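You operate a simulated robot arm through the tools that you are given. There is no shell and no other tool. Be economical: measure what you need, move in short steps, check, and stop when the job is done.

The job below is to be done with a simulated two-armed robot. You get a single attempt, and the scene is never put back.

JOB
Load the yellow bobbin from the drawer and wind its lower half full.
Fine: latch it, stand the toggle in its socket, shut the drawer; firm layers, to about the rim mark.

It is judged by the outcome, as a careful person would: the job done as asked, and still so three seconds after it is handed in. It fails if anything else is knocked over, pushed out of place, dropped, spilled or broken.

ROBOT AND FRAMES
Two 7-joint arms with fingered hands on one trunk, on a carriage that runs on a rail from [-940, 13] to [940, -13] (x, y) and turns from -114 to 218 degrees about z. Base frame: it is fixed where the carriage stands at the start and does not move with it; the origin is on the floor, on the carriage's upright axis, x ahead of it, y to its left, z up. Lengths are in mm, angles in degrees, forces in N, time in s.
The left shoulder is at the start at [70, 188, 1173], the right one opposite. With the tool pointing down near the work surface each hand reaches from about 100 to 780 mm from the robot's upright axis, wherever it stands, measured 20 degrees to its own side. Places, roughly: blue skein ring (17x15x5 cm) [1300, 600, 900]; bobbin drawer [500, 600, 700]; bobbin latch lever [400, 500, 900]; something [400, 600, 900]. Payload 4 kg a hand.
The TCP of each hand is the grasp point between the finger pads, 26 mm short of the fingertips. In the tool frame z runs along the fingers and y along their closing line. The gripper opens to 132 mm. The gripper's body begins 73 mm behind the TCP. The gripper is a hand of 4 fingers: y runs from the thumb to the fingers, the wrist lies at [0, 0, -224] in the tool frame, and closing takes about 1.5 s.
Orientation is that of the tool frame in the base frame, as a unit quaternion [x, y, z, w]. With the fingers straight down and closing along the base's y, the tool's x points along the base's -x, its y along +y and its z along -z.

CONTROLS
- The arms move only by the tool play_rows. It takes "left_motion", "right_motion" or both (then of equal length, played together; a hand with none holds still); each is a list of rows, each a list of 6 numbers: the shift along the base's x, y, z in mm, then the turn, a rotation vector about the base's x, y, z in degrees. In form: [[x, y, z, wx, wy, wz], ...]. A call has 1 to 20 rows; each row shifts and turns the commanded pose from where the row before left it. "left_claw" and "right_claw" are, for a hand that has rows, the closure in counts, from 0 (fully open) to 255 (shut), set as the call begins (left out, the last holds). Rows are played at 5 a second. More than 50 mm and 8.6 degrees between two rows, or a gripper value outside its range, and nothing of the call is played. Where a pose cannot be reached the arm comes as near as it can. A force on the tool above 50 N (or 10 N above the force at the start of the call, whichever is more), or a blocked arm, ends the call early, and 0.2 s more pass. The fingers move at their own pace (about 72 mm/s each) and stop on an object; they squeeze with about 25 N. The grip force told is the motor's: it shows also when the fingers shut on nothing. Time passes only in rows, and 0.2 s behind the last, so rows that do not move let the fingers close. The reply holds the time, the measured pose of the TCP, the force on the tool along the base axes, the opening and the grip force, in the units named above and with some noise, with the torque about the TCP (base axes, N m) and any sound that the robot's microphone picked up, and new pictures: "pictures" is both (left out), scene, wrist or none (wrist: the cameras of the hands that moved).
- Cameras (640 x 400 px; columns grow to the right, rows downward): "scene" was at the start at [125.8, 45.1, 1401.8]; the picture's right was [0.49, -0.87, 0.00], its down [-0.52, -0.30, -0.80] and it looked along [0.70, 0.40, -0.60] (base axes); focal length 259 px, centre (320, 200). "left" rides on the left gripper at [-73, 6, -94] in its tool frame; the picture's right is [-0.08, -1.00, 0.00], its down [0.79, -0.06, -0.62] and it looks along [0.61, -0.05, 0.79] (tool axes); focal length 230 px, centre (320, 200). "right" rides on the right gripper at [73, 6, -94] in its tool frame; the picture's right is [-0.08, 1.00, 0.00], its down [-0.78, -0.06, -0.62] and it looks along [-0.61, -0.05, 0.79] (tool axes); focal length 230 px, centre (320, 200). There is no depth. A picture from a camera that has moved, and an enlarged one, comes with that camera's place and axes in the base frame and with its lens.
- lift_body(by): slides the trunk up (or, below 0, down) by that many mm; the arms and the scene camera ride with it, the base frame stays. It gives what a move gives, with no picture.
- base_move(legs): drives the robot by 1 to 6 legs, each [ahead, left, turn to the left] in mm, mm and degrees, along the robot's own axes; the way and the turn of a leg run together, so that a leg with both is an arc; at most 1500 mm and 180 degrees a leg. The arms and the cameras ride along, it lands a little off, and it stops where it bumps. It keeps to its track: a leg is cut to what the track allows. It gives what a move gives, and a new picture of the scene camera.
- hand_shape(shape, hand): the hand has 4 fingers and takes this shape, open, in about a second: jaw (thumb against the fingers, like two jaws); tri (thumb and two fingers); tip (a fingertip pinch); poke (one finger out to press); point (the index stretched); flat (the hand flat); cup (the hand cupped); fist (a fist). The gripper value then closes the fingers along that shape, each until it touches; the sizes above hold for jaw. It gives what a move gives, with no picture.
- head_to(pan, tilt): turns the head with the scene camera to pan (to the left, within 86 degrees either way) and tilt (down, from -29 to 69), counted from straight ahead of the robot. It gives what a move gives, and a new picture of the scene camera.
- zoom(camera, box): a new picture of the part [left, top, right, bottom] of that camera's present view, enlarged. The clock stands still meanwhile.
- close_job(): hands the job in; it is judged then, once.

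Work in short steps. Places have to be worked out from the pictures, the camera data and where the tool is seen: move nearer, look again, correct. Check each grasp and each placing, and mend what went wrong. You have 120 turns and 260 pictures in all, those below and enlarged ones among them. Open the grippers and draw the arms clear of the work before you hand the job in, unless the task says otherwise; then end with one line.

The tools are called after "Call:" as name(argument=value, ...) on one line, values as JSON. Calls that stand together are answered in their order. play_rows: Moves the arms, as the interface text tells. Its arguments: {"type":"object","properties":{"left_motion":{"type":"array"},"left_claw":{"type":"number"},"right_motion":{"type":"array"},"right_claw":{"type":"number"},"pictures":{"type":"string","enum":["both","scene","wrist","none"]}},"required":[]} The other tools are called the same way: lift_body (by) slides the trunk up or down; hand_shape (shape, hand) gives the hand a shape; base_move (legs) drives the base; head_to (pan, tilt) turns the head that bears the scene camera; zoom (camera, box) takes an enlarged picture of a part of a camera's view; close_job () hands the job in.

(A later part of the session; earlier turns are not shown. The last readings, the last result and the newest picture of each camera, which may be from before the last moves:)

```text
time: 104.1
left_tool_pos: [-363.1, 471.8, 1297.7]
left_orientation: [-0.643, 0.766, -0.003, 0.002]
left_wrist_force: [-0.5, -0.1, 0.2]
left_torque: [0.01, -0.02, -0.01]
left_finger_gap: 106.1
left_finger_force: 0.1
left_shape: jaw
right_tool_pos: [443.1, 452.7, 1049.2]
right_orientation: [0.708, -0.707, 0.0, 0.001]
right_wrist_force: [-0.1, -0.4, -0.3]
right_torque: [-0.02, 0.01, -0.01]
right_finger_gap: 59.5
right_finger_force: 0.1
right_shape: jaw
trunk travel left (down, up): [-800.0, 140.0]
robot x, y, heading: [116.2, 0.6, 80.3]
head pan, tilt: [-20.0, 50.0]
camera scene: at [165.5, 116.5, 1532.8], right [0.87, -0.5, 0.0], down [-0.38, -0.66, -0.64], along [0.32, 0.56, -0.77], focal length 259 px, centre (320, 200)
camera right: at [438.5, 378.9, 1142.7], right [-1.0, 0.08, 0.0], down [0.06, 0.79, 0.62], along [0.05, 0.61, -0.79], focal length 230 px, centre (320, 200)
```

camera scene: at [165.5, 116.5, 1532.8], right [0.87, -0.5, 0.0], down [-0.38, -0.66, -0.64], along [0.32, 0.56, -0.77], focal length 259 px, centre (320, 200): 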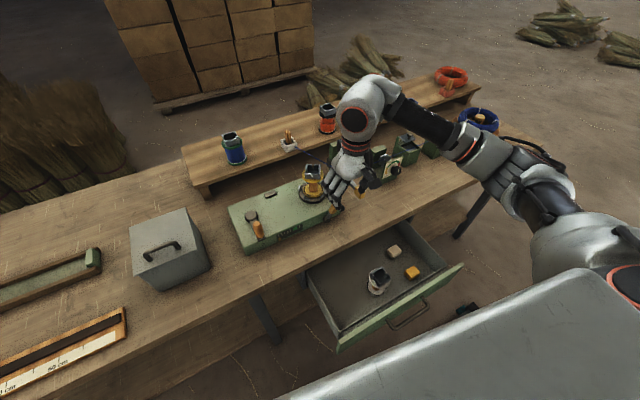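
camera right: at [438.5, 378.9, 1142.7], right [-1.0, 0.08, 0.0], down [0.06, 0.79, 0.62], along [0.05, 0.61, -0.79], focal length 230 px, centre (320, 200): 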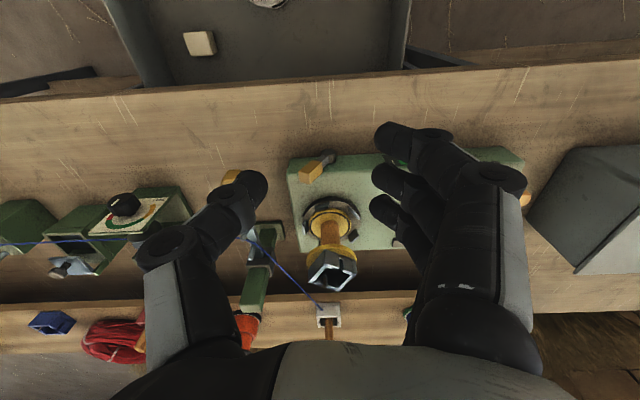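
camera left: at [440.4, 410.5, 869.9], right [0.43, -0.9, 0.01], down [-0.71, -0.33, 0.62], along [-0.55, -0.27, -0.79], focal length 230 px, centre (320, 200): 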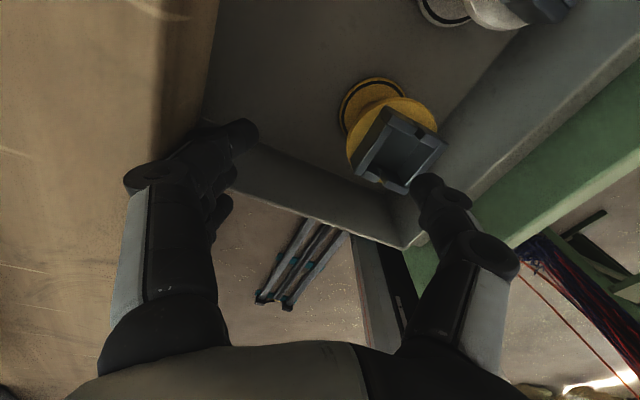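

Good clear view from the front. Zoom in on the chuck from this camera.

Call:
zoom(camera="right", box=[280, 140, 380, 300])

```text
2.50 times, centred on (330, 220) of right
camera zoom: at [438.5, 378.9, 1142.7], right [-1.0, 0.08, 0.0], down [0.06, 0.79, 0.62], along [0.05, 0.61, -0.79], focal length 575 px, centre (295, 150)
```

zoom: 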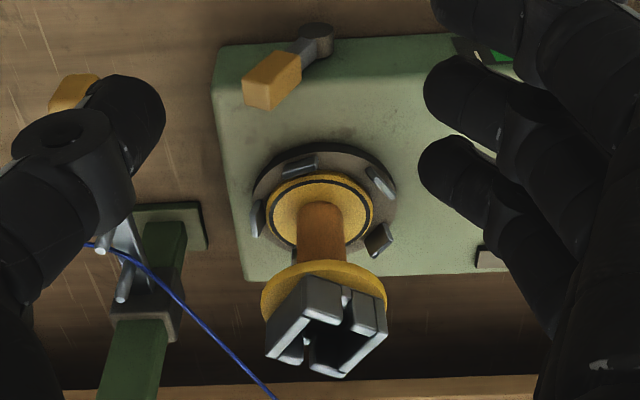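

Offset confirmed: bobbin ≈4 mm too far in +x and +y. First I swing the lever back left: straddle the knob at (462, 546) and push -x with the thumb.

Call:
play_rows(right_motion=[[5, 30, -30, 0, 0, 0], [5, 30, -30, 0, 0, 0], [5, 28, -30, 0, 0, 0], [4, 0, -30, 0, 0, 0], [0, 0, -25, 0, 0, 0], [0, 0, -18, 0, 0, 0], [0, 0, 0, 0, 0, 0]], right_claw=130, pictures="wrist")

```text
time: 105.7
left_tool_pos: [-364.8, 472.1, 1298.3]
left_orientation: [-0.643, 0.766, -0.003, 0.002]
left_wrist_force: [-0.1, 1.0, 0.5]
left_torque: [-0.01, 0.01, 0.0]
left_finger_gap: 106.4
left_finger_force: 0.0
left_shape: jaw
right_tool_pos: [462.5, 540.8, 886.1]
right_orientation: [0.708, -0.707, 0.001, 0.001]
right_wrist_force: [0.2, 0.6, 0.1]
right_torque: [-0.01, -0.03, 0.03]
right_finger_gap: 64.0
right_finger_force: 0.0
right_shape: jaw
trunk travel left (down, up): [-800.0, 140.0]
robot x, y, heading: [118.4, -2.4, 80.2]
head pan, tilt: [-20.0, 50.0]
camera right: at [457.4, 467.0, 979.7], right [-1.0, 0.08, 0.0], down [0.06, 0.79, 0.62], along [0.05, 0.61, -0.79], focal length 230 px, centre (320, 200)
```

right: 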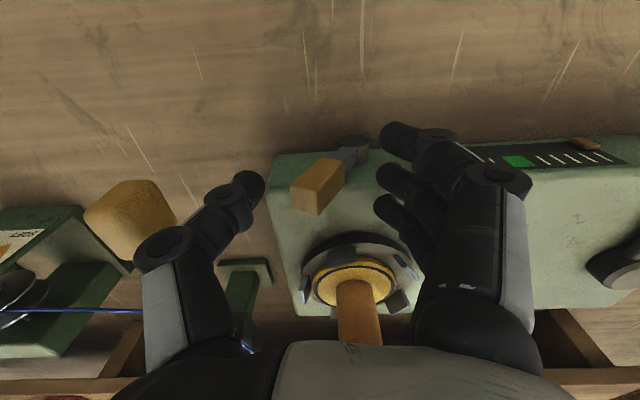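

Knob is between the jaws. Push -x about 70 mm.

Call:
play_rows(right_motion=[[-7, 0, 0, 0, 0, 0], [-7, 0, 0, 0, 0, 0], [-7, 0, 0, 0, 0, 0], [-7, 0, 0, 0, 0, 0], [-7, 0, 0, 0, 0, 0], [-7, 0, 0, 0, 0, 0], [-7, 0, 0, 0, 0, 0], [-7, 0, 0, 0, 0, 0], [-7, 0, 0, 0, 0, 0], [-6, 0, 0, 0, 0, 0]], pictures="wrist")

```text
time: 107.9
left_tool_pos: [-364.6, 472.3, 1297.6]
left_orientation: [-0.643, 0.766, -0.003, 0.001]
left_wrist_force: [-0.8, -0.5, 0.3]
left_torque: [-0.01, -0.03, 0.01]
left_finger_gap: 105.9
left_finger_force: 0.0
left_shape: jaw
right_tool_pos: [394.0, 540.6, 885.7]
right_orientation: [0.707, -0.707, 0.0, 0.0]
right_wrist_force: [0.2, 0.1, 0.3]
right_torque: [0.0, -0.01, 0.01]
right_finger_gap: 64.6
right_finger_force: 0.1
right_shape: jaw
trunk travel left (down, up): [-800.0, 140.0]
robot x, y, heading: [117.7, 2.9, 80.2]
head pan, tilt: [-20.0, 50.0]
camera right: at [388.4, 467.3, 979.9], right [-1.0, 0.08, 0.0], down [0.06, 0.79, 0.62], along [0.05, 0.61, -0.79], focal length 230 px, centre (320, 200)
```

right: 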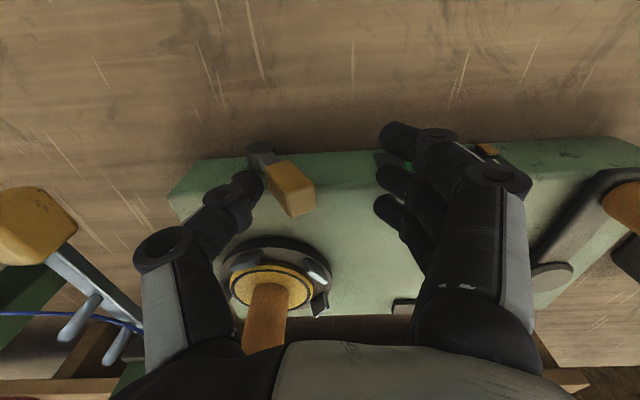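

Lever is back left. Now rise and come down over the bobbin to re-centre it.

Call:
play_rows(right_motion=[[0, 0, 30, 0, 0, 0], [0, 0, 45, 0, 0, 0], [0, 0, 45, 0, 0, 0], [5, 0, 45, 0, 0, 0], [15, 35, 0, 0, 0, 0], [15, 35, 0, 0, 0, 0], [15, 40, 0, 0, 0, 0], [0, 0, 0, 0, 0, 0]], right_claw=60, pictures="wrist")

Call:
zoom(camera="scene", box=[280, 150, 360, 214])

```text
time: 109.7
left_tool_pos: [-363.9, 472.3, 1297.6]
left_orientation: [-0.643, 0.766, -0.003, 0.002]
left_wrist_force: [0.4, -0.6, -0.4]
left_torque: [0.03, 0.01, -0.02]
left_finger_gap: 106.2
left_finger_force: 0.2
left_shape: jaw
right_tool_pos: [444.7, 651.6, 1051.1]
right_orientation: [0.707, -0.707, 0.001, 0.0]
right_wrist_force: [0.0, -0.1, 0.0]
right_torque: [-0.03, -0.01, 0.01]
right_finger_gap: 101.0
right_finger_force: 0.0
right_shape: jaw
trunk travel left (down, up): [-800.0, 140.0]
robot x, y, heading: [119.4, -2.1, 80.1]
head pan, tilt: [-20.0, 50.0]
camera right: at [439.0, 576.4, 1144.8], right [-1.0, 0.08, 0.0], down [0.06, 0.79, 0.62], along [0.05, 0.61, -0.79], focal length 230 px, centre (320, 200)
```

right: 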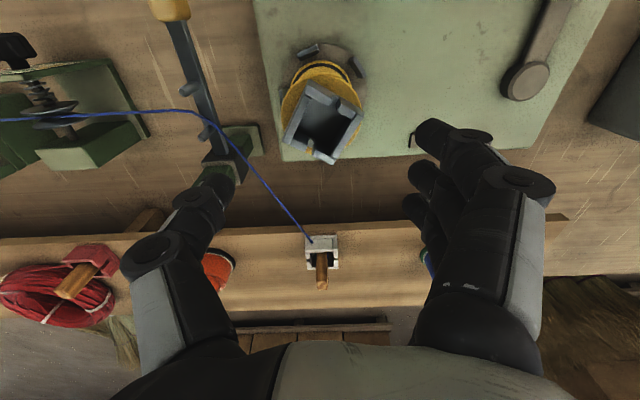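

```text
6.25 times, centred on (320, 182) of scene
camera zoom: at [165.5, 116.4, 1532.8], right [0.87, -0.5, 0.0], down [-0.38, -0.66, -0.64], along [0.32, 0.56, -0.77], focal length 1620 px, centre (320, 312)
```

zoom: 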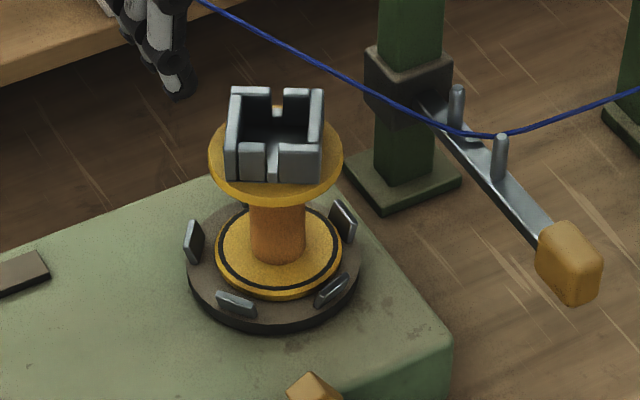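

I descend partway to judge alignment of the bobbin relative to the hand more precisely.

Call:
play_rows(right_motion=[[0, 0, -25, 0, 0, 0], [0, 0, -25, 0, 0, 0], [0, 0, -20, 0, 0, 0], [0, 0, 0, 0, 0, 0]], pictures="wrist")

```text
time: 110.7
left_tool_pos: [-364.9, 471.5, 1297.8]
left_orientation: [-0.643, 0.766, -0.002, 0.002]
left_wrist_force: [0.8, 0.2, 0.2]
left_torque: [0.03, 0.03, 0.0]
left_finger_gap: 106.2
left_finger_force: 0.1
left_shape: jaw
right_tool_pos: [443.5, 650.7, 981.8]
right_orientation: [0.707, -0.707, 0.0, 0.0]
right_wrist_force: [0.3, 0.9, 1.0]
right_torque: [-0.01, -0.02, 0.01]
right_finger_gap: 100.5
right_finger_force: 0.0
right_shape: jaw
trunk travel left (down, up): [-800.0, 140.0]
robot x, y, heading: [115.7, -0.8, 80.2]
head pan, tilt: [-20.0, 50.0]
camera right: at [438.3, 577.0, 1074.6], right [-1.0, 0.08, 0.0], down [0.06, 0.79, 0.62], along [0.05, 0.61, -0.79], focal length 230 px, centre (320, 200)
```

right: 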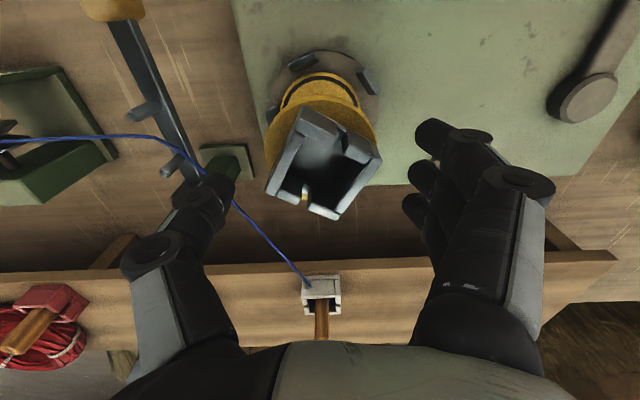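

Bobbin is ~(443, 650); chuck ≈ (438, 647). I descend to grip height, close, lift 3 mm, shift (-5,-3) and set down.

Call:
play_rows(right_motion=[[0, 0, -20, 0, 0, 0], [0, 0, -20, 0, 0, 0], [0, 0, -15, 0, 0, 0], [0, 0, 0, 0, 0, 0]], pictures="none")

Call:
play_rows(right_motion=[[0, 0, 0, 0, 0, 0], [0, 0, 0, 0, 0, 0], [0, 0, 0, 0, 0, 0], [0, 0, 0, 0, 0, 0], [0, 0, 0, 0, 0, 0], [0, 0, 0, 0, 0, 0], [0, 0, 0, 0, 0, 0]], right_claw=255, pictures="wrist")

Call:
zoom(camera="scene", box=[295, 170, 345, 210])

```text
time: 111.7
left_tool_pos: [-364.9, 472.6, 1298.1]
left_orientation: [-0.644, 0.765, -0.003, 0.002]
left_wrist_force: [0.2, -0.1, 0.7]
left_torque: [0.02, 0.0, 0.0]
left_finger_gap: 106.2
left_finger_force: 0.1
left_shape: jaw
right_tool_pos: [443.2, 650.4, 926.9]
right_orientation: [0.708, -0.706, 0.0, 0.001]
right_wrist_force: [-0.7, -0.1, 0.4]
right_torque: [0.01, 0.01, 0.01]
right_finger_gap: 100.7
right_finger_force: 0.0
right_shape: jaw
trunk travel left (down, up): [-800.0, 140.0]
robot x, y, heading: [121.4, -1.3, 80.1]
head pan, tilt: [-20.0, 50.0]
```

```text
time: 113.3
left_tool_pos: [-364.2, 472.9, 1298.5]
left_orientation: [-0.644, 0.765, -0.003, 0.002]
left_wrist_force: [-0.5, -0.2, -0.3]
left_torque: [-0.01, 0.01, 0.0]
left_finger_gap: 106.1
left_finger_force: 0.1
left_shape: jaw
right_tool_pos: [443.5, 650.4, 927.7]
right_orientation: [-0.706, 0.708, 0.0, -0.001]
right_wrist_force: [-0.5, -0.3, -0.1]
right_torque: [-0.02, 0.02, 0.02]
right_finger_gap: 29.0
right_finger_force: 25.3
right_shape: jaw
trunk travel left (down, up): [-800.0, 140.0]
robot x, y, heading: [123.7, -1.1, 80.2]
head pan, tilt: [-20.0, 50.0]
camera right: at [438.6, 576.8, 1020.4], right [-1.0, 0.08, 0.0], down [0.06, 0.79, 0.62], along [0.05, 0.61, -0.79], focal length 230 px, centre (320, 200)
```

right: 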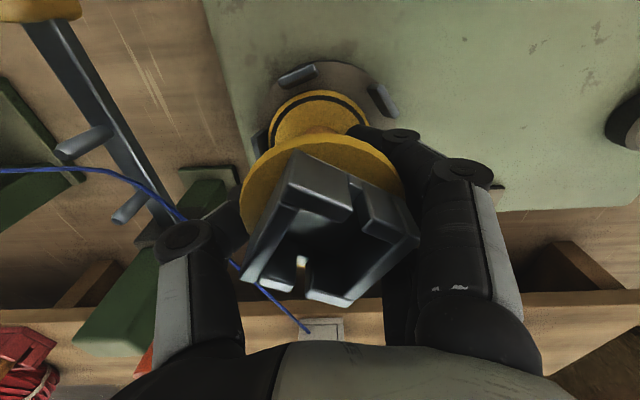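

```text
10.00 times, centred on (320, 190) of scene
camera zoom: at [165.3, 116.7, 1532.8], right [0.87, -0.5, 0.0], down [-0.38, -0.66, -0.64], along [0.32, 0.56, -0.77], focal length 2592 px, centre (320, 300)
```

zoom: 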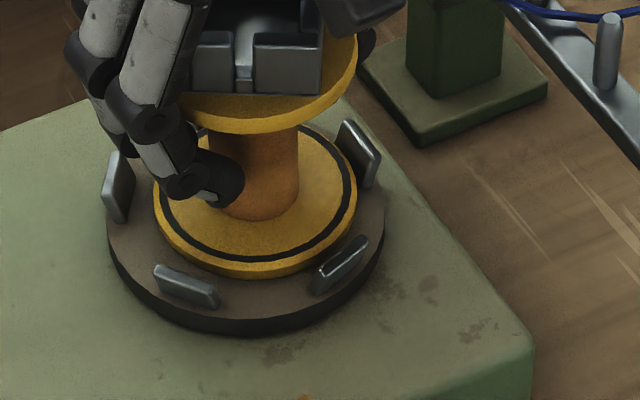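

Gripped in place. Lift 2 mm, shift (-5,-3), lower and check.

Call:
play_rows(right_motion=[[0, 0, 3, 0, 0, 0], [-2.5, -1.5, 0, 0, 0, 0], [-2.5, -1.5, 0, 0, 0, 0], [0, 0, 0, 0, 0, 0]], pictures="none")

Call:
zoom(camera="scene", box=[295, 170, 345, 210])

Call:
zoom(camera="right", box=[240, 40, 420, 160])

```text
time: 114.3
left_tool_pos: [-364.6, 473.2, 1297.5]
left_orientation: [-0.644, 0.765, -0.002, 0.002]
left_wrist_force: [-0.4, 0.4, 0.6]
left_torque: [0.0, -0.03, 0.01]
left_finger_gap: 106.0
left_finger_force: 0.1
left_shape: jaw
right_tool_pos: [440.2, 647.5, 927.9]
right_orientation: [0.708, -0.707, 0.001, 0.0]
right_wrist_force: [-0.2, 0.6, -0.9]
right_torque: [0.03, -0.01, 0.0]
right_finger_gap: 29.2
right_finger_force: 25.2
right_shape: jaw
trunk travel left (down, up): [-800.0, 140.0]
robot x, y, heading: [118.1, 3.5, 80.3]
head pan, tilt: [-20.0, 50.0]
```

```text
10.00 times, centred on (320, 190) of scene
camera zoom: at [165.3, 116.8, 1532.8], right [0.87, -0.5, 0.0], down [-0.38, -0.66, -0.64], along [0.32, 0.56, -0.77], focal length 2592 px, centre (320, 300)
```

zoom: 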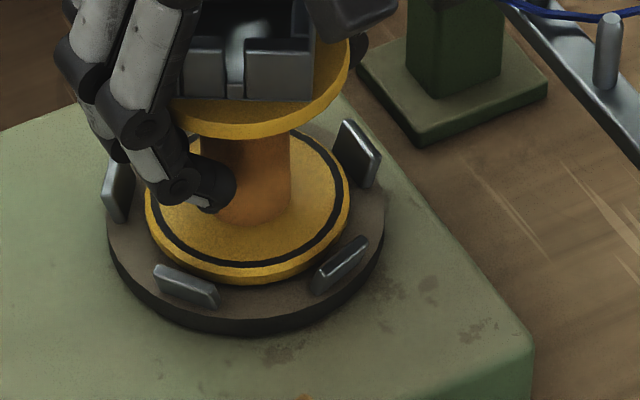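

```text
3.33 times, centred on (330, 100) of right
camera zoom: at [434.1, 574.3, 1022.7], right [-1.0, 0.08, 0.0], down [0.06, 0.79, 0.62], along [0.05, 0.61, -0.79], focal length 767 px, centre (287, 533)
```

zoom: 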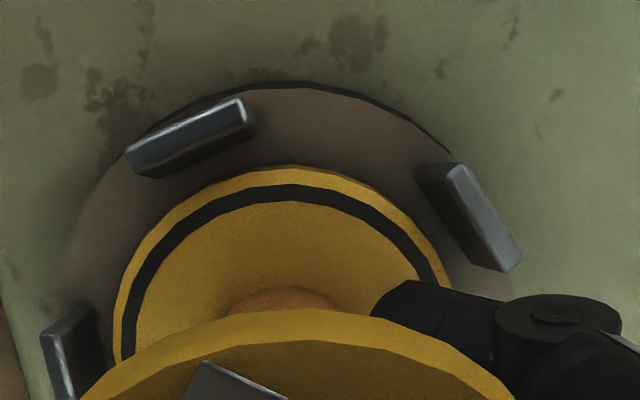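

By projection the flange is now concentric with the chuck within ~1 mm. Lower to contact.

Call:
play_rows(right_motion=[[0, 0, -1.5, 0, 0, 0], [0, 0, -1.5, 0, 0, 0], [0, 0, -1, 0, 0, 0], [0, 0, 0, 0, 0, 0]], pictures="none")

```text
time: 115.3
left_tool_pos: [-364.0, 472.1, 1298.1]
left_orientation: [-0.643, 0.766, -0.003, 0.003]
left_wrist_force: [-0.3, 0.7, -0.4]
left_torque: [0.01, 0.01, 0.0]
left_finger_gap: 106.2
left_finger_force: 0.0
left_shape: jaw
right_tool_pos: [437.9, 647.7, 925.4]
right_orientation: [0.707, -0.707, 0.0, -0.001]
right_wrist_force: [1.9, 2.4, 7.3]
right_torque: [-0.11, 0.11, 0.02]
right_finger_gap: 29.2
right_finger_force: 25.0
right_shape: jaw
trunk travel left (down, up): [-800.0, 140.0]
robot x, y, heading: [119.1, -1.9, 80.1]
head pan, tilt: [-20.0, 50.0]
```

Seated. Open the fingers, then check centring from above.

Call:
play_rows(right_motion=[[0, 0, 0.5, 0, 0, 0], [0, 0, 0, 0, 0, 0], [0, 0, 0, 0, 0, 0], [0, 0, 0, 0, 0, 0], [0, 0, 0, 0, 0, 0], [0, 0, 0, 0, 0, 0]], right_claw=70, pictures="none")

Call:
zoom(camera="right", box=[240, 40, 420, 160])

Call:
zoom(camera="scene", box=[295, 170, 345, 210])

```text
time: 116.7
left_tool_pos: [-363.9, 471.8, 1297.7]
left_orientation: [-0.643, 0.766, -0.003, 0.003]
left_wrist_force: [-0.9, -0.7, -1.4]
left_torque: [-0.02, 0.01, 0.02]
left_finger_gap: 106.0
left_finger_force: 0.1
left_shape: jaw
right_tool_pos: [439.3, 647.4, 926.3]
right_orientation: [0.707, -0.707, 0.0, 0.001]
right_wrist_force: [0.3, 0.4, -0.5]
right_torque: [-0.01, 0.01, 0.01]
right_finger_gap: 95.3
right_finger_force: 0.1
right_shape: jaw
trunk travel left (down, up): [-800.0, 140.0]
robot x, y, heading: [122.7, -1.0, 80.1]
head pan, tilt: [-20.0, 50.0]
```

```text
3.33 times, centred on (330, 100) of right
camera zoom: at [433.7, 573.9, 1019.1], right [-1.0, 0.08, 0.0], down [0.06, 0.79, 0.62], along [0.05, 0.61, -0.79], focal length 767 px, centre (287, 533)
```

zoom: 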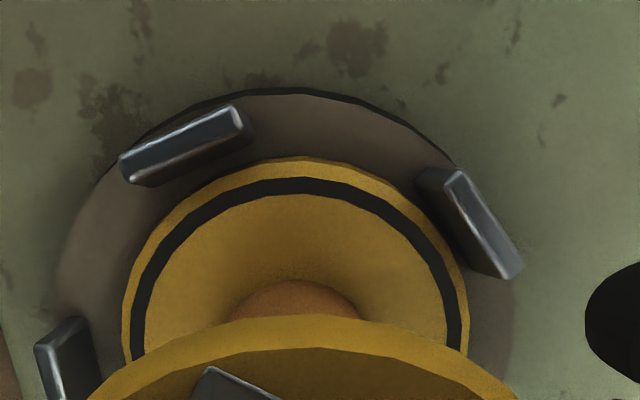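

```text
10.00 times, centred on (320, 190) of scene
camera zoom: at [165.3, 116.5, 1532.8], right [0.87, -0.5, 0.0], down [-0.38, -0.66, -0.64], along [0.32, 0.56, -0.77], focal length 2592 px, centre (320, 300)
```

zoom: 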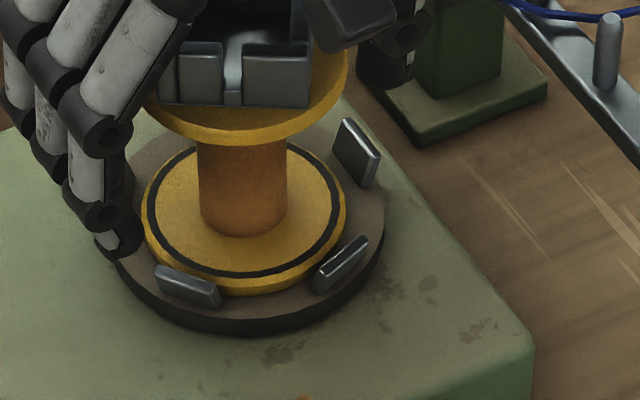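

It dropped fully flat now, but is ~3 mm toward (-x,-y). One more fine nudge: re-grip, shift (+3,+2.5) and release.

Call:
play_rows(right_motion=[[0, 0, 0, 0, 0, 0], [0, 0, 0, 0, 0, 0], [0, 0, 0, 0, 0, 0], [0, 0, 0, 0, 0, 0], [0, 0, 0, 0, 0, 0], [0, 0, 0, 0, 0, 0], [0, 0, 1, 0, 0, 0], [1.5, 1.2, 0, 0, 0, 0], [1.5, 1.3, 0, 0, 0, 0], [0, 0, -1, 0, 0, 0], [0, 0, 0, 0, 0, 0]], right_claw=255, pictures="none")

Call:
play_rows(right_motion=[[0, 0, 0, 0, 0, 0], [0, 0, 0, 0, 0, 0], [0, 0, 0, 0, 0, 0], [0, 0, 0, 0, 0, 0], [0, 0, 0, 0, 0, 0], [0, 0, 0, 0, 0, 0]], right_claw=70, pictures="none")

Call:
zoom(camera="right", box=[240, 40, 420, 160])

Call:
zoom(camera="scene", box=[295, 170, 345, 210])

```text
time: 119.1
left_tool_pos: [-364.2, 472.8, 1297.3]
left_orientation: [-0.644, 0.765, -0.003, 0.003]
left_wrist_force: [-0.3, -0.4, 0.1]
left_torque: [0.03, -0.02, -0.01]
left_finger_gap: 106.0
left_finger_force: 0.0
left_shape: jaw
right_tool_pos: [442.3, 651.1, 925.6]
right_orientation: [0.707, -0.707, 0.0, 0.001]
right_wrist_force: [-0.3, -0.2, -0.3]
right_torque: [0.02, -0.01, -0.03]
right_finger_gap: 28.4
right_finger_force: 25.1
right_shape: jaw
trunk travel left (down, up): [-800.0, 140.0]
robot x, y, heading: [117.9, -2.2, 80.2]
head pan, tilt: [-20.0, 50.0]
```

```text
time: 120.5
left_tool_pos: [-364.9, 471.9, 1298.1]
left_orientation: [-0.644, 0.765, -0.003, 0.003]
left_wrist_force: [0.3, -0.2, -0.7]
left_torque: [0.02, 0.03, -0.02]
left_finger_gap: 106.0
left_finger_force: 0.0
left_shape: jaw
right_tool_pos: [442.1, 649.8, 925.9]
right_orientation: [-0.707, 0.707, -0.001, 0.0]
right_wrist_force: [0.7, 0.1, 0.1]
right_torque: [0.02, 0.0, 0.03]
right_finger_gap: 95.3
right_finger_force: 0.1
right_shape: jaw
trunk travel left (down, up): [-800.0, 140.0]
robot x, y, heading: [114.6, -2.3, 80.3]
head pan, tilt: [-20.0, 50.0]
```

```text
3.33 times, centred on (330, 100) of right
camera zoom: at [436.3, 577.1, 1019.4], right [-1.0, 0.08, 0.0], down [0.06, 0.79, 0.62], along [0.05, 0.61, -0.79], focal length 767 px, centre (287, 533)
```

zoom: 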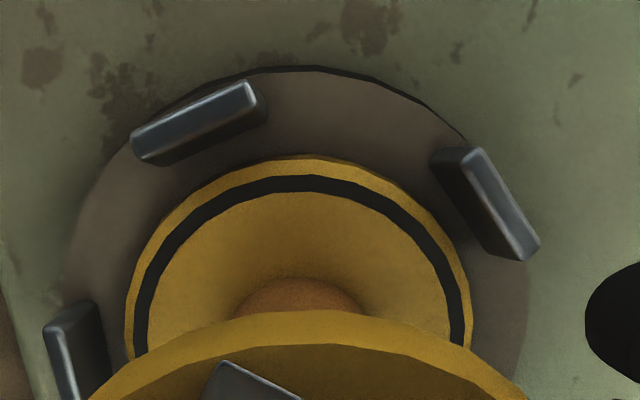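

```text
10.00 times, centred on (320, 190) of scene
camera zoom: at [165.3, 116.6, 1532.8], right [0.87, -0.5, 0.0], down [-0.38, -0.66, -0.64], along [0.32, 0.56, -0.77], focal length 2592 px, centre (320, 300)
```

zoom: 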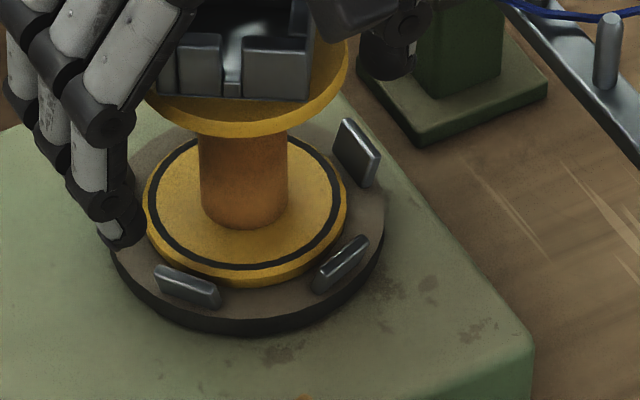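

Concentric within about 1 mm and flat. Rise, then go to the lever and throw it right (the hand's slim side now faces the bobbin).

Call:
play_rows(right_motion=[[0, 0, 30, 0, 0, 0], [0, 0, 45, 0, 0, 0], [0, 0, 45, 0, 0, 0], [0, -20, 20, 0, 0, 0], [-10, -30, 0, 0, 0, 0], [-10, -30, 0, 0, 0, 0], [-8, -29, -40, 0, 0, 0], [0, 0, -40, 0, 0, 0], [0, 0, -40, 0, 0, 0], [0, 0, -30, 0, 0, 0], [0, 0, -28, 0, 0, 0], [0, 0, 0, 0, 0, 0]], right_claw=130, pictures="wrist")

```text
time: 123.1
left_tool_pos: [-364.5, 471.5, 1297.9]
left_orientation: [-0.644, 0.765, -0.002, 0.002]
left_wrist_force: [0.2, -0.6, 0.3]
left_torque: [-0.01, 0.01, 0.01]
left_finger_gap: 106.3
left_finger_force: 0.0
left_shape: jaw
right_tool_pos: [411.2, 543.6, 887.6]
right_orientation: [0.707, -0.707, 0.001, 0.001]
right_wrist_force: [-0.4, -0.1, 0.4]
right_torque: [-0.04, 0.01, 0.0]
right_finger_gap: 65.3
right_finger_force: 0.0
right_shape: jaw
trunk travel left (down, up): [-800.0, 140.0]
robot x, y, heading: [117.6, -5.1, 80.3]
head pan, tilt: [-20.0, 50.0]
camera right: at [406.6, 469.2, 981.2], right [-1.0, 0.08, 0.0], down [0.06, 0.79, 0.62], along [0.05, 0.61, -0.79], focal length 230 px, centre (320, 200)
```

right: 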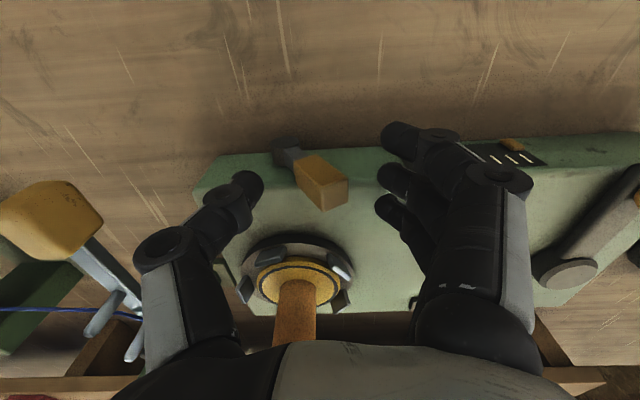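

Push the lever to the right, about 70 mm.

Call:
play_rows(right_motion=[[7, 0, 0, 0, 0, 0], [7, 0, 0, 0, 0, 0], [7, 0, 0, 0, 0, 0], [7, 0, 0, 0, 0, 0], [7, 0, 0, 0, 0, 0], [7, 0, 0, 0, 0, 0], [7, 0, 0, 0, 0, 0], [7, 0, 0, 0, 0, 0], [7, 0, 0, 0, 0, 0], [5, 0, 0, 0, 0, 0], [0, 0, 0, 0, 0, 0]], pictures="wrist")

Call:
zoom(camera="scene", box=[280, 150, 360, 214])

```text
time: 125.5
left_tool_pos: [-364.0, 471.7, 1297.6]
left_orientation: [-0.643, 0.765, -0.002, 0.002]
left_wrist_force: [-0.2, 0.0, -0.6]
left_torque: [-0.02, -0.02, 0.0]
left_finger_gap: 105.9
left_finger_force: 0.1
left_shape: jaw
right_tool_pos: [481.0, 542.2, 887.9]
right_orientation: [0.707, -0.707, 0.0, 0.0]
right_wrist_force: [0.3, -0.8, 0.1]
right_torque: [0.03, -0.01, 0.03]
right_finger_gap: 65.6
right_finger_force: 0.1
right_shape: jaw
trunk travel left (down, up): [-800.0, 140.0]
robot x, y, heading: [116.0, -0.8, 80.3]
head pan, tilt: [-20.0, 50.0]
camera right: at [476.3, 468.0, 981.4], right [-1.0, 0.08, 0.0], down [0.06, 0.79, 0.62], along [0.05, 0.61, -0.79], focal length 230 px, centre (320, 200)
```

right: 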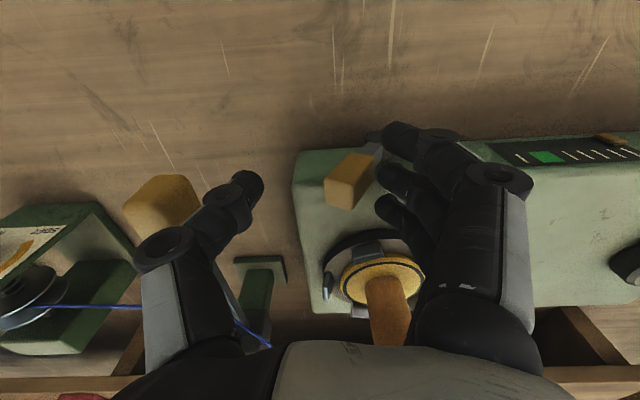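

```text
6.25 times, centred on (320, 182) of scene
camera zoom: at [165.2, 116.6, 1532.8], right [0.87, -0.5, 0.0], down [-0.38, -0.66, -0.64], along [0.32, 0.56, -0.77], focal length 1620 px, centre (320, 312)
```

zoom: 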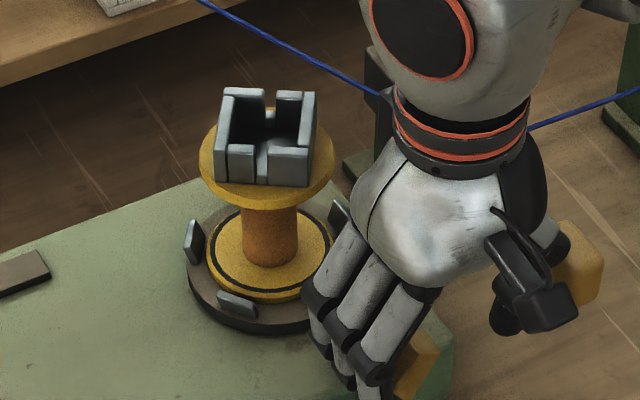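

Nearly at the stop; push the last few millimetres, then retreat upward and inspect the clamps.

Call:
play_rows(right_motion=[[3, 0, 0, 0, 0, 0], [3, 0, 0, 0, 0, 0], [0, 0, 0, 0, 0, 0]], pictures="none")

Call:
play_rows(right_motion=[[-2, 0, 10, 0, 0, 0], [0, 0, 40, 0, 0, 0], [0, -10, 40, 0, 0, 0], [0, -40, 40, 0, 0, 0], [-20, -40, 0, 0, 0, 0], [0, 0, 0, 0, 0, 0]], pictures="wrist")

Call:
zoom(camera="scene", box=[288, 170, 352, 210])

Call:
zoom(camera="right", box=[270, 130, 390, 300])

```text
time: 126.3
left_tool_pos: [-363.9, 473.1, 1297.7]
left_orientation: [-0.643, 0.766, -0.003, 0.003]
left_wrist_force: [-0.5, 0.3, -0.1]
left_torque: [-0.04, 0.0, 0.01]
left_finger_gap: 106.2
left_finger_force: 0.1
left_shape: jaw
right_tool_pos: [487.4, 540.8, 887.2]
right_orientation: [0.708, -0.707, 0.001, 0.0]
right_wrist_force: [-0.5, 0.7, 0.3]
right_torque: [0.04, 0.04, -0.03]
right_finger_gap: 65.5
right_finger_force: 0.1
right_shape: jaw
trunk travel left (down, up): [-800.0, 140.0]
robot x, y, heading: [115.7, -1.5, 80.2]
head pan, tilt: [-20.0, 50.0]
```

```text
refused: row 4 steps farther than a row can; nothing moved
```

```text
10.00 times, centred on (320, 190) of scene
camera zoom: at [165.0, 116.7, 1532.8], right [0.87, -0.5, 0.0], down [-0.38, -0.66, -0.64], along [0.32, 0.56, -0.77], focal length 2592 px, centre (320, 300)
```

zoom: 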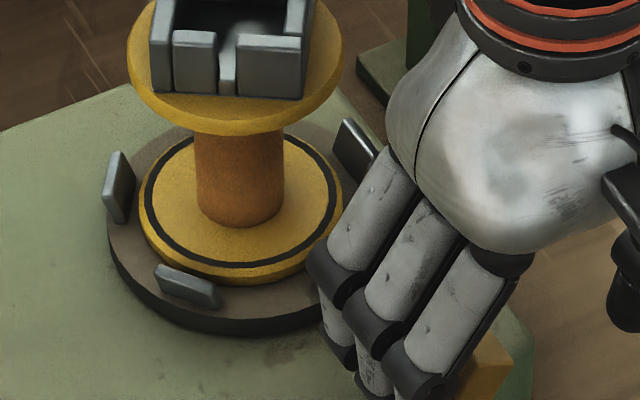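

```text
2.35 times, centred on (330, 215) of right
camera zoom: at [482.3, 467.7, 981.0], right [-1.0, 0.08, 0.0], down [0.06, 0.79, 0.62], along [0.05, 0.61, -0.79], focal length 541 px, centre (296, 165)
```

zoom: 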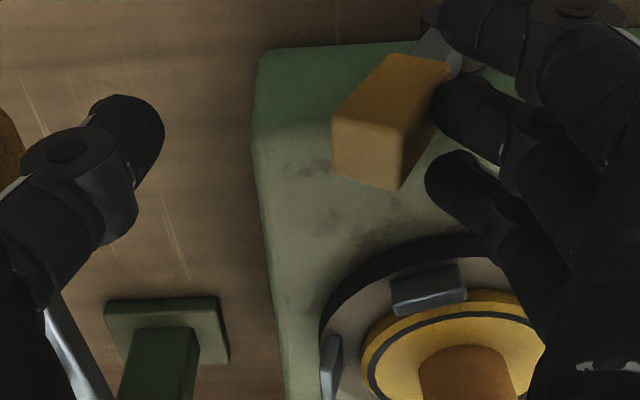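

The retreat wasn't played (step too big). The lever met no stop yet, so I push gently a bit further first.

Call:
play_rows(right_motion=[[3, 0, 0, 0, 0, 0], [3, 0, 0, 0, 0, 0], [3, 0, 0, 0, 0, 0], [0, 0, 0, 0, 0, 0]], pictures="none")

Call:
play_rows(right_motion=[[-2, 0, 10, 0, 0, 0], [0, 0, 40, 0, 0, 0], [0, -10, 40, 0, 0, 0], [0, -30, 30, 0, 0, 0], [-20, -40, 0, 0, 0, 0], [-20, -20, 0, 0, 0, 0], [0, 0, 0, 0, 0, 0]], pictures="wrist")

Call:
zoom(camera="scene", box=[288, 170, 352, 210])

Call:
zoom(camera="right", box=[260, 130, 390, 300])

```text
time: 127.3
left_tool_pos: [-365.9, 470.9, 1297.4]
left_orientation: [-0.644, 0.765, -0.004, 0.003]
left_wrist_force: [1.1, 1.1, 0.0]
left_torque: [-0.03, 0.0, -0.03]
left_finger_gap: 106.2
left_finger_force: 0.0
left_shape: jaw
right_tool_pos: [495.0, 540.4, 887.4]
right_orientation: [0.707, -0.707, 0.0, 0.001]
right_wrist_force: [-4.2, -0.8, 1.6]
right_torque: [-0.01, 0.12, 0.04]
right_finger_gap: 67.6
right_finger_force: 0.1
right_shape: jaw
trunk travel left (down, up): [-800.0, 140.0]
robot x, y, heading: [119.1, -3.7, 80.0]
head pan, tilt: [-20.0, 50.0]
```

```text
time: 128.9
left_tool_pos: [-364.4, 472.9, 1297.9]
left_orientation: [-0.643, 0.766, -0.002, 0.002]
left_wrist_force: [0.5, -0.9, -0.2]
left_torque: [0.0, -0.01, 0.01]
left_finger_gap: 106.1
left_finger_force: 0.0
left_shape: jaw
right_tool_pos: [455.5, 439.2, 1005.0]
right_orientation: [0.707, -0.707, 0.001, 0.0]
right_wrist_force: [0.0, 0.5, -0.1]
right_torque: [-0.02, 0.02, 0.02]
right_finger_gap: 65.4
right_finger_force: 0.1
right_shape: jaw
trunk travel left (down, up): [-800.0, 140.0]
robot x, y, heading: [113.6, -4.6, 80.2]
head pan, tilt: [-20.0, 50.0]
camera right: at [450.1, 366.5, 1100.1], right [-1.0, 0.08, 0.0], down [0.06, 0.79, 0.62], along [0.05, 0.61, -0.79], focal length 230 px, centre (320, 200)
```

right: 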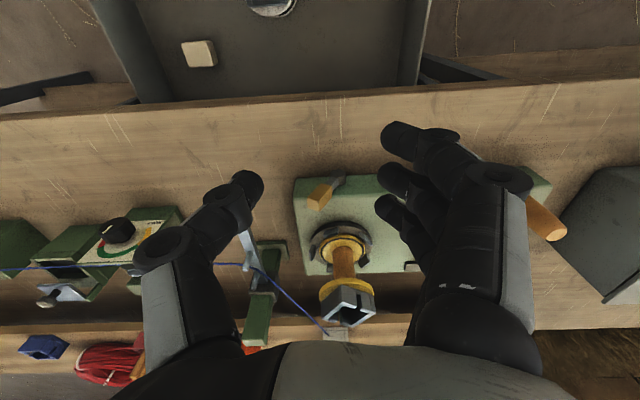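

```text
10.00 times, centred on (320, 190) of scene
camera zoom: at [165.7, 116.6, 1532.8], right [0.87, -0.5, 0.0], down [-0.38, -0.66, -0.64], along [0.32, 0.56, -0.77], focal length 2592 px, centre (320, 300)
```

zoom: 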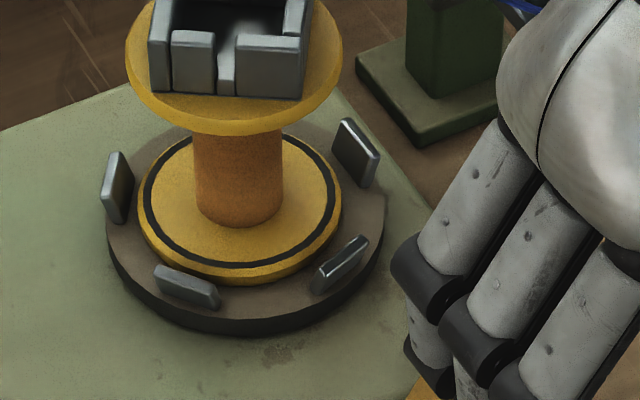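

```text
2.35 times, centred on (325, 215) of right
camera zoom: at [450.1, 366.5, 1100.1], right [-1.0, 0.08, 0.0], down [0.06, 0.79, 0.62], along [0.05, 0.61, -0.79], focal length 541 px, centre (308, 165)
```

zoom: 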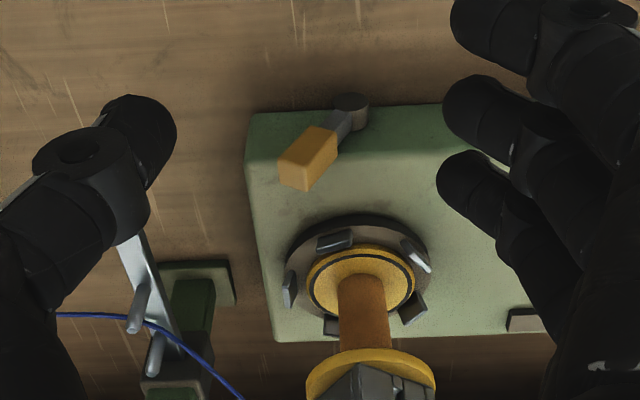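

The five dogs are fixed fences, so whether it's latched can only be felt. I grip the barrel once more and tug up lightly to test.

Call:
play_rows(right_motion=[[0, 0, 25, 0, 0, 0], [0, 0, 25, 0, 0, 0], [-3, 40, 0, 0, 0, 0], [-3, 40, 0, 0, 0, 0], [-3, 40, 0, 0, 0, 0], [-3, 40, 0, 0, 0, 0], [-3, 40, 0, 0, 0, 0], [0, 11, 0, 0, 0, 0], [0, 0, -40, 0, 0, 0], [0, 0, -40, 0, 0, 0], [0, 0, -30, 0, 0, 0], [0, 0, -18, 0, 0, 0], [0, 0, 0, 0, 0, 0]], right_claw=60, pictures="wrist")

Call:
play_rows(right_motion=[[0, 0, 0, 0, 0, 0], [0, 0, 0, 0, 0, 0], [0, 0, 0, 0, 0, 0], [0, 0, 0, 0, 0, 0], [0, 0, 0, 0, 0, 0], [0, 0, 0, 0, 0, 0], [0, 0, 2, 0, 0, 0], [0, 0, 2, 0, 0, 0], [0, 0, 2, 0, 0, 0], [0, 0, 0, 0, 0, 0]], right_claw=255, pictures="none")

Call:
zoom(camera="scene", box=[288, 170, 352, 210])

```text
time: 131.7
left_tool_pos: [-365.7, 471.6, 1298.6]
left_orientation: [-0.644, 0.765, -0.002, 0.003]
left_wrist_force: [-0.6, 0.4, 0.2]
left_torque: [0.0, 0.01, -0.02]
left_finger_gap: 105.9
left_finger_force: 0.0
left_shape: jaw
right_tool_pos: [439.3, 651.4, 930.8]
right_orientation: [0.707, -0.707, 0.001, 0.001]
right_wrist_force: [0.0, 0.0, 0.0]
right_torque: [0.01, -0.01, 0.01]
right_finger_gap: 100.6
right_finger_force: 0.1
right_shape: jaw
trunk travel left (down, up): [-800.0, 140.0]
robot x, y, heading: [120.4, 1.7, 80.1]
head pan, tilt: [-20.0, 50.0]
camera right: at [433.9, 577.5, 1024.0], right [-1.0, 0.08, 0.0], down [0.06, 0.79, 0.62], along [0.05, 0.61, -0.79], focal length 230 px, centre (320, 200)
```

right: 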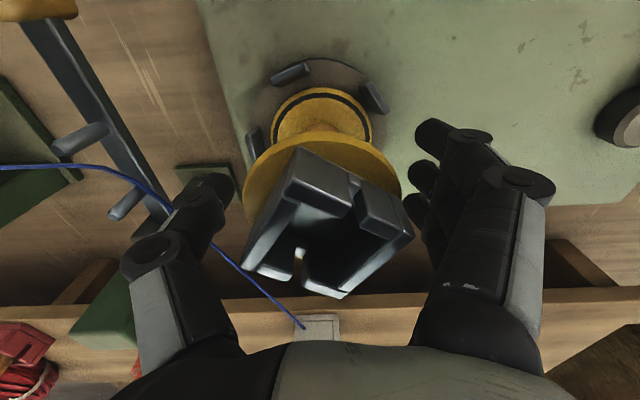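

```text
time: 133.9
left_tool_pos: [-362.8, 475.4, 1296.6]
left_orientation: [-0.644, 0.765, -0.003, 0.002]
left_wrist_force: [-0.5, 0.2, 0.3]
left_torque: [0.02, -0.02, 0.0]
left_finger_gap: 106.1
left_finger_force: 0.0
left_shape: jaw
right_tool_pos: [440.0, 653.1, 931.8]
right_orientation: [0.708, -0.707, 0.002, 0.003]
right_wrist_force: [-5.3, -12.2, -34.3]
right_torque: [-0.18, 0.74, -0.01]
right_finger_gap: 31.3
right_finger_force: 25.2
right_shape: jaw
trunk travel left (down, up): [-800.0, 140.0]
robot x, y, heading: [117.2, -6.2, 80.2]
head pan, tilt: [-20.0, 50.0]
```

```text
10.00 times, centred on (320, 190) of scene
camera zoom: at [167.1, 119.9, 1532.1], right [0.87, -0.5, 0.0], down [-0.38, -0.67, -0.64], along [0.32, 0.56, -0.77], focal length 2592 px, centre (320, 300)
```

zoom: 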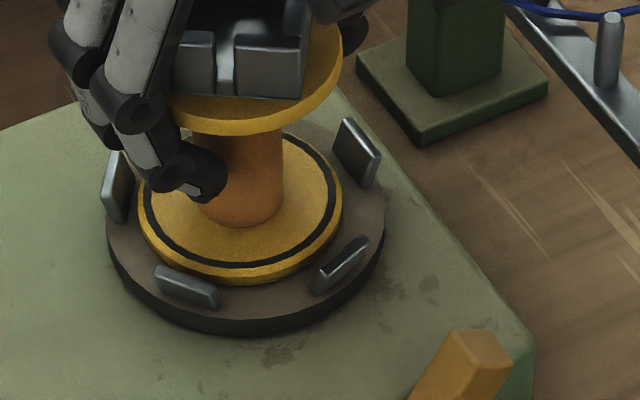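

It holds against a 34 N pull – latched. Release, withdraw, and turn the robot to 40° so the right hand can shut the drawer.

Call:
play_rows(right_motion=[[0, 0, -3, 0, 0, 0], [0, -2, -3, 0, 0, 0], [0, 0, 0, 0, 0, 0]], pictures="none")

Call:
play_rows(right_motion=[[0, 0, 0, 0, 0, 0], [0, 0, 0, 0, 0, 0], [0, 0, 0, 0, 0, 0], [0, 0, 0, 0, 0, 0], [0, 0, 0, 0, 0, 0], [0, 0, 30, 0, 0, 0], [0, 0, 45, 0, 0, 0], [0, 0, 45, 0, 0, 0], [0, -20, 20, 0, 0, 0], [0, -40, 0, 0, 0, 0], [0, -40, 0, 0, 0, 0]], right_claw=60, pictures="none")

Call:
base_move(legs=[[0, 0, -40]])

```text
time: 134.7
left_tool_pos: [-364.5, 472.9, 1298.0]
left_orientation: [-0.643, 0.766, -0.002, 0.002]
left_wrist_force: [0.0, -0.7, 0.1]
left_torque: [-0.01, -0.03, 0.0]
left_finger_gap: 106.2
left_finger_force: 0.0
left_shape: jaw
right_tool_pos: [439.7, 651.2, 929.3]
right_orientation: [-0.707, 0.707, 0.001, -0.001]
right_wrist_force: [-0.5, -3.9, -10.5]
right_torque: [-0.21, 0.77, 0.01]
right_finger_gap: 31.3
right_finger_force: 25.0
right_shape: jaw
trunk travel left (down, up): [-800.0, 140.0]
robot x, y, heading: [116.0, -1.8, 80.3]
head pan, tilt: [-20.0, 50.0]
```

```text
time: 137.1
left_tool_pos: [-363.5, 469.6, 1298.0]
left_orientation: [-0.643, 0.766, -0.003, 0.002]
left_wrist_force: [0.5, 0.3, 0.9]
left_torque: [0.01, 0.01, -0.02]
left_finger_gap: 106.4
left_finger_force: 0.0
left_shape: jaw
right_tool_pos: [438.3, 547.4, 1071.9]
right_orientation: [0.707, -0.707, 0.0, 0.0]
right_wrist_force: [0.3, 0.2, 1.4]
right_torque: [0.01, 0.01, -0.02]
right_finger_gap: 100.7
right_finger_force: 0.1
right_shape: jaw
trunk travel left (down, up): [-800.0, 140.0]
robot x, y, heading: [120.2, -4.2, 80.3]
head pan, tilt: [-20.0, 50.0]
```

```text
time: 139.4
left_tool_pos: [43.8, 670.0, 1298.1]
left_orientation: [-0.348, 0.937, -0.004, 0.001]
left_wrist_force: [-0.3, 0.0, 0.6]
left_torque: [0.0, 0.02, 0.0]
left_finger_gap: 106.2
left_finger_force: 0.1
left_shape: jaw
right_tool_pos: [714.1, 222.1, 1070.9]
right_orientation: [-0.428, 0.904, 0.0, -0.001]
right_wrist_force: [-0.5, 0.3, 0.0]
right_torque: [0.0, 0.0, -0.02]
right_finger_gap: 100.5
right_finger_force: 0.2
right_shape: jaw
trunk travel left (down, up): [-800.0, 140.0]
robot x, y, heading: [115.6, -1.3, 41.0]
head pan, tilt: [-20.0, 50.0]
camera scene: at [227.8, 60.7, 1532.9], right [0.35, -0.93, 0.0], down [-0.72, -0.27, -0.64], along [0.6, 0.23, -0.77], focal length 259 px, centre (320, 200)
```

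scene: 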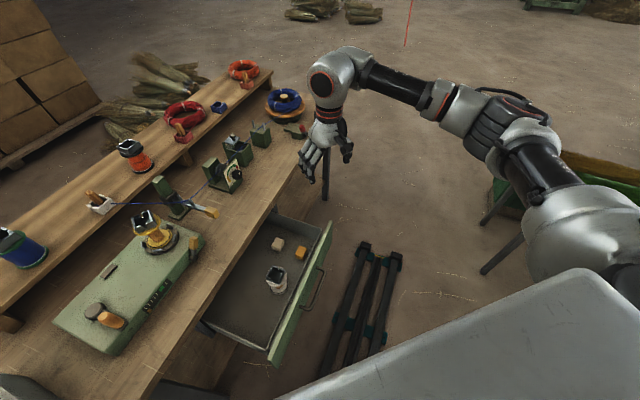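

Move the right hand in front of the drawer, closed, yawed square and tilted 45° forward.

Call:
play_rows(right_motion=[[-28, -19, -22, 0, 0, 7.9], [-28, -19, -22, 0, 0, 7.9], [-28, -19, -22, 0, 0, 7.9], [-28, -19, -22, 0, 0, 7.9], [-28, -19, -22, 0, 0, 7.7], [-28, -7, -22, 0, 0, 0]], right_claw=255, pictures="none")

Call:
play_rows(right_motion=[[0, 3, -20, 7.5, 0, 0], [0, 3, -20, 7.5, 0, 0], [0, 3, -20, 7.5, 0, 0], [0, 3, -20, 7.5, 0, 0], [0, 3, -20, 7.5, 0, 0], [0, 3, -20, 7.5, 0, 0], [0, 0, 0, 0, 0, 0]], pictures="both")

```text
time: 140.8
left_tool_pos: [45.2, 671.0, 1296.3]
left_orientation: [-0.348, 0.938, -0.004, 0.001]
left_wrist_force: [0.1, 0.5, -0.3]
left_torque: [0.01, -0.02, 0.02]
left_finger_gap: 106.1
left_finger_force: 0.1
left_shape: jaw
right_tool_pos: [545.9, 118.0, 939.4]
right_orientation: [0.707, -0.707, 0.0, 0.001]
right_wrist_force: [0.2, 0.4, -0.2]
right_torque: [0.0, 0.0, 0.02]
right_finger_gap: 0.0
right_finger_force: 25.7
right_shape: jaw
trunk travel left (down, up): [-800.0, 140.0]
robot x, y, heading: [116.0, 0.2, 40.4]
head pan, tilt: [-20.0, 50.0]
```

```text
time: 142.4
left_tool_pos: [45.5, 671.2, 1296.5]
left_orientation: [-0.348, 0.937, -0.003, 0.001]
left_wrist_force: [-0.6, -0.8, 0.6]
left_torque: [0.0, 0.02, 0.01]
left_finger_gap: 106.1
left_finger_force: 0.0
left_shape: jaw
right_tool_pos: [548.2, 138.3, 817.7]
right_orientation: [0.653, -0.653, -0.271, -0.271]
right_wrist_force: [0.0, -0.6, -0.8]
right_torque: [0.02, -0.02, 0.01]
right_finger_gap: 0.2
right_finger_force: 24.6
right_shape: jaw
trunk travel left (down, up): [-800.0, 140.0]
robot x, y, heading: [117.5, -1.2, 41.0]
head pan, tilt: [-20.0, 50.0]
camera scene: at [228.3, 60.8, 1532.8], right [0.35, -0.93, 0.0], down [-0.72, -0.27, -0.64], along [0.6, 0.23, -0.77], focal length 259 px, centre (320, 200)
camera right: at [541.7, 19.8, 832.3], right [-1.0, 0.06, 0.05], down [0.06, 0.12, 0.99], along [0.05, 0.99, -0.12], focal length 230 px, centre (320, 200)
```

scene: 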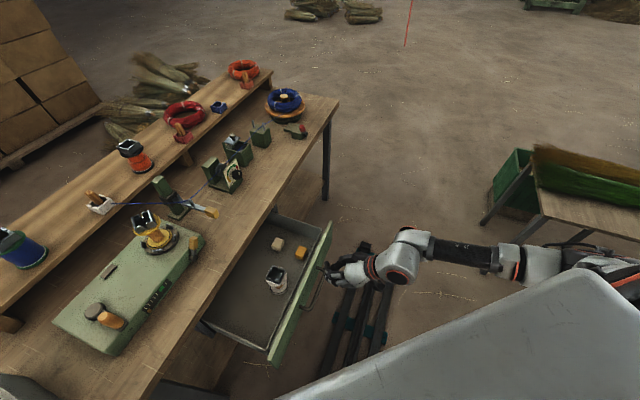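
right: 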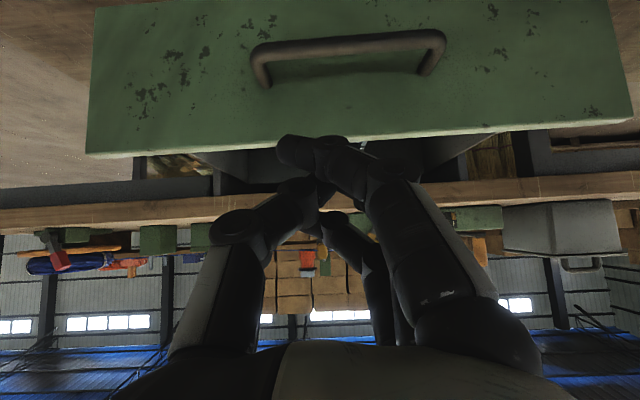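

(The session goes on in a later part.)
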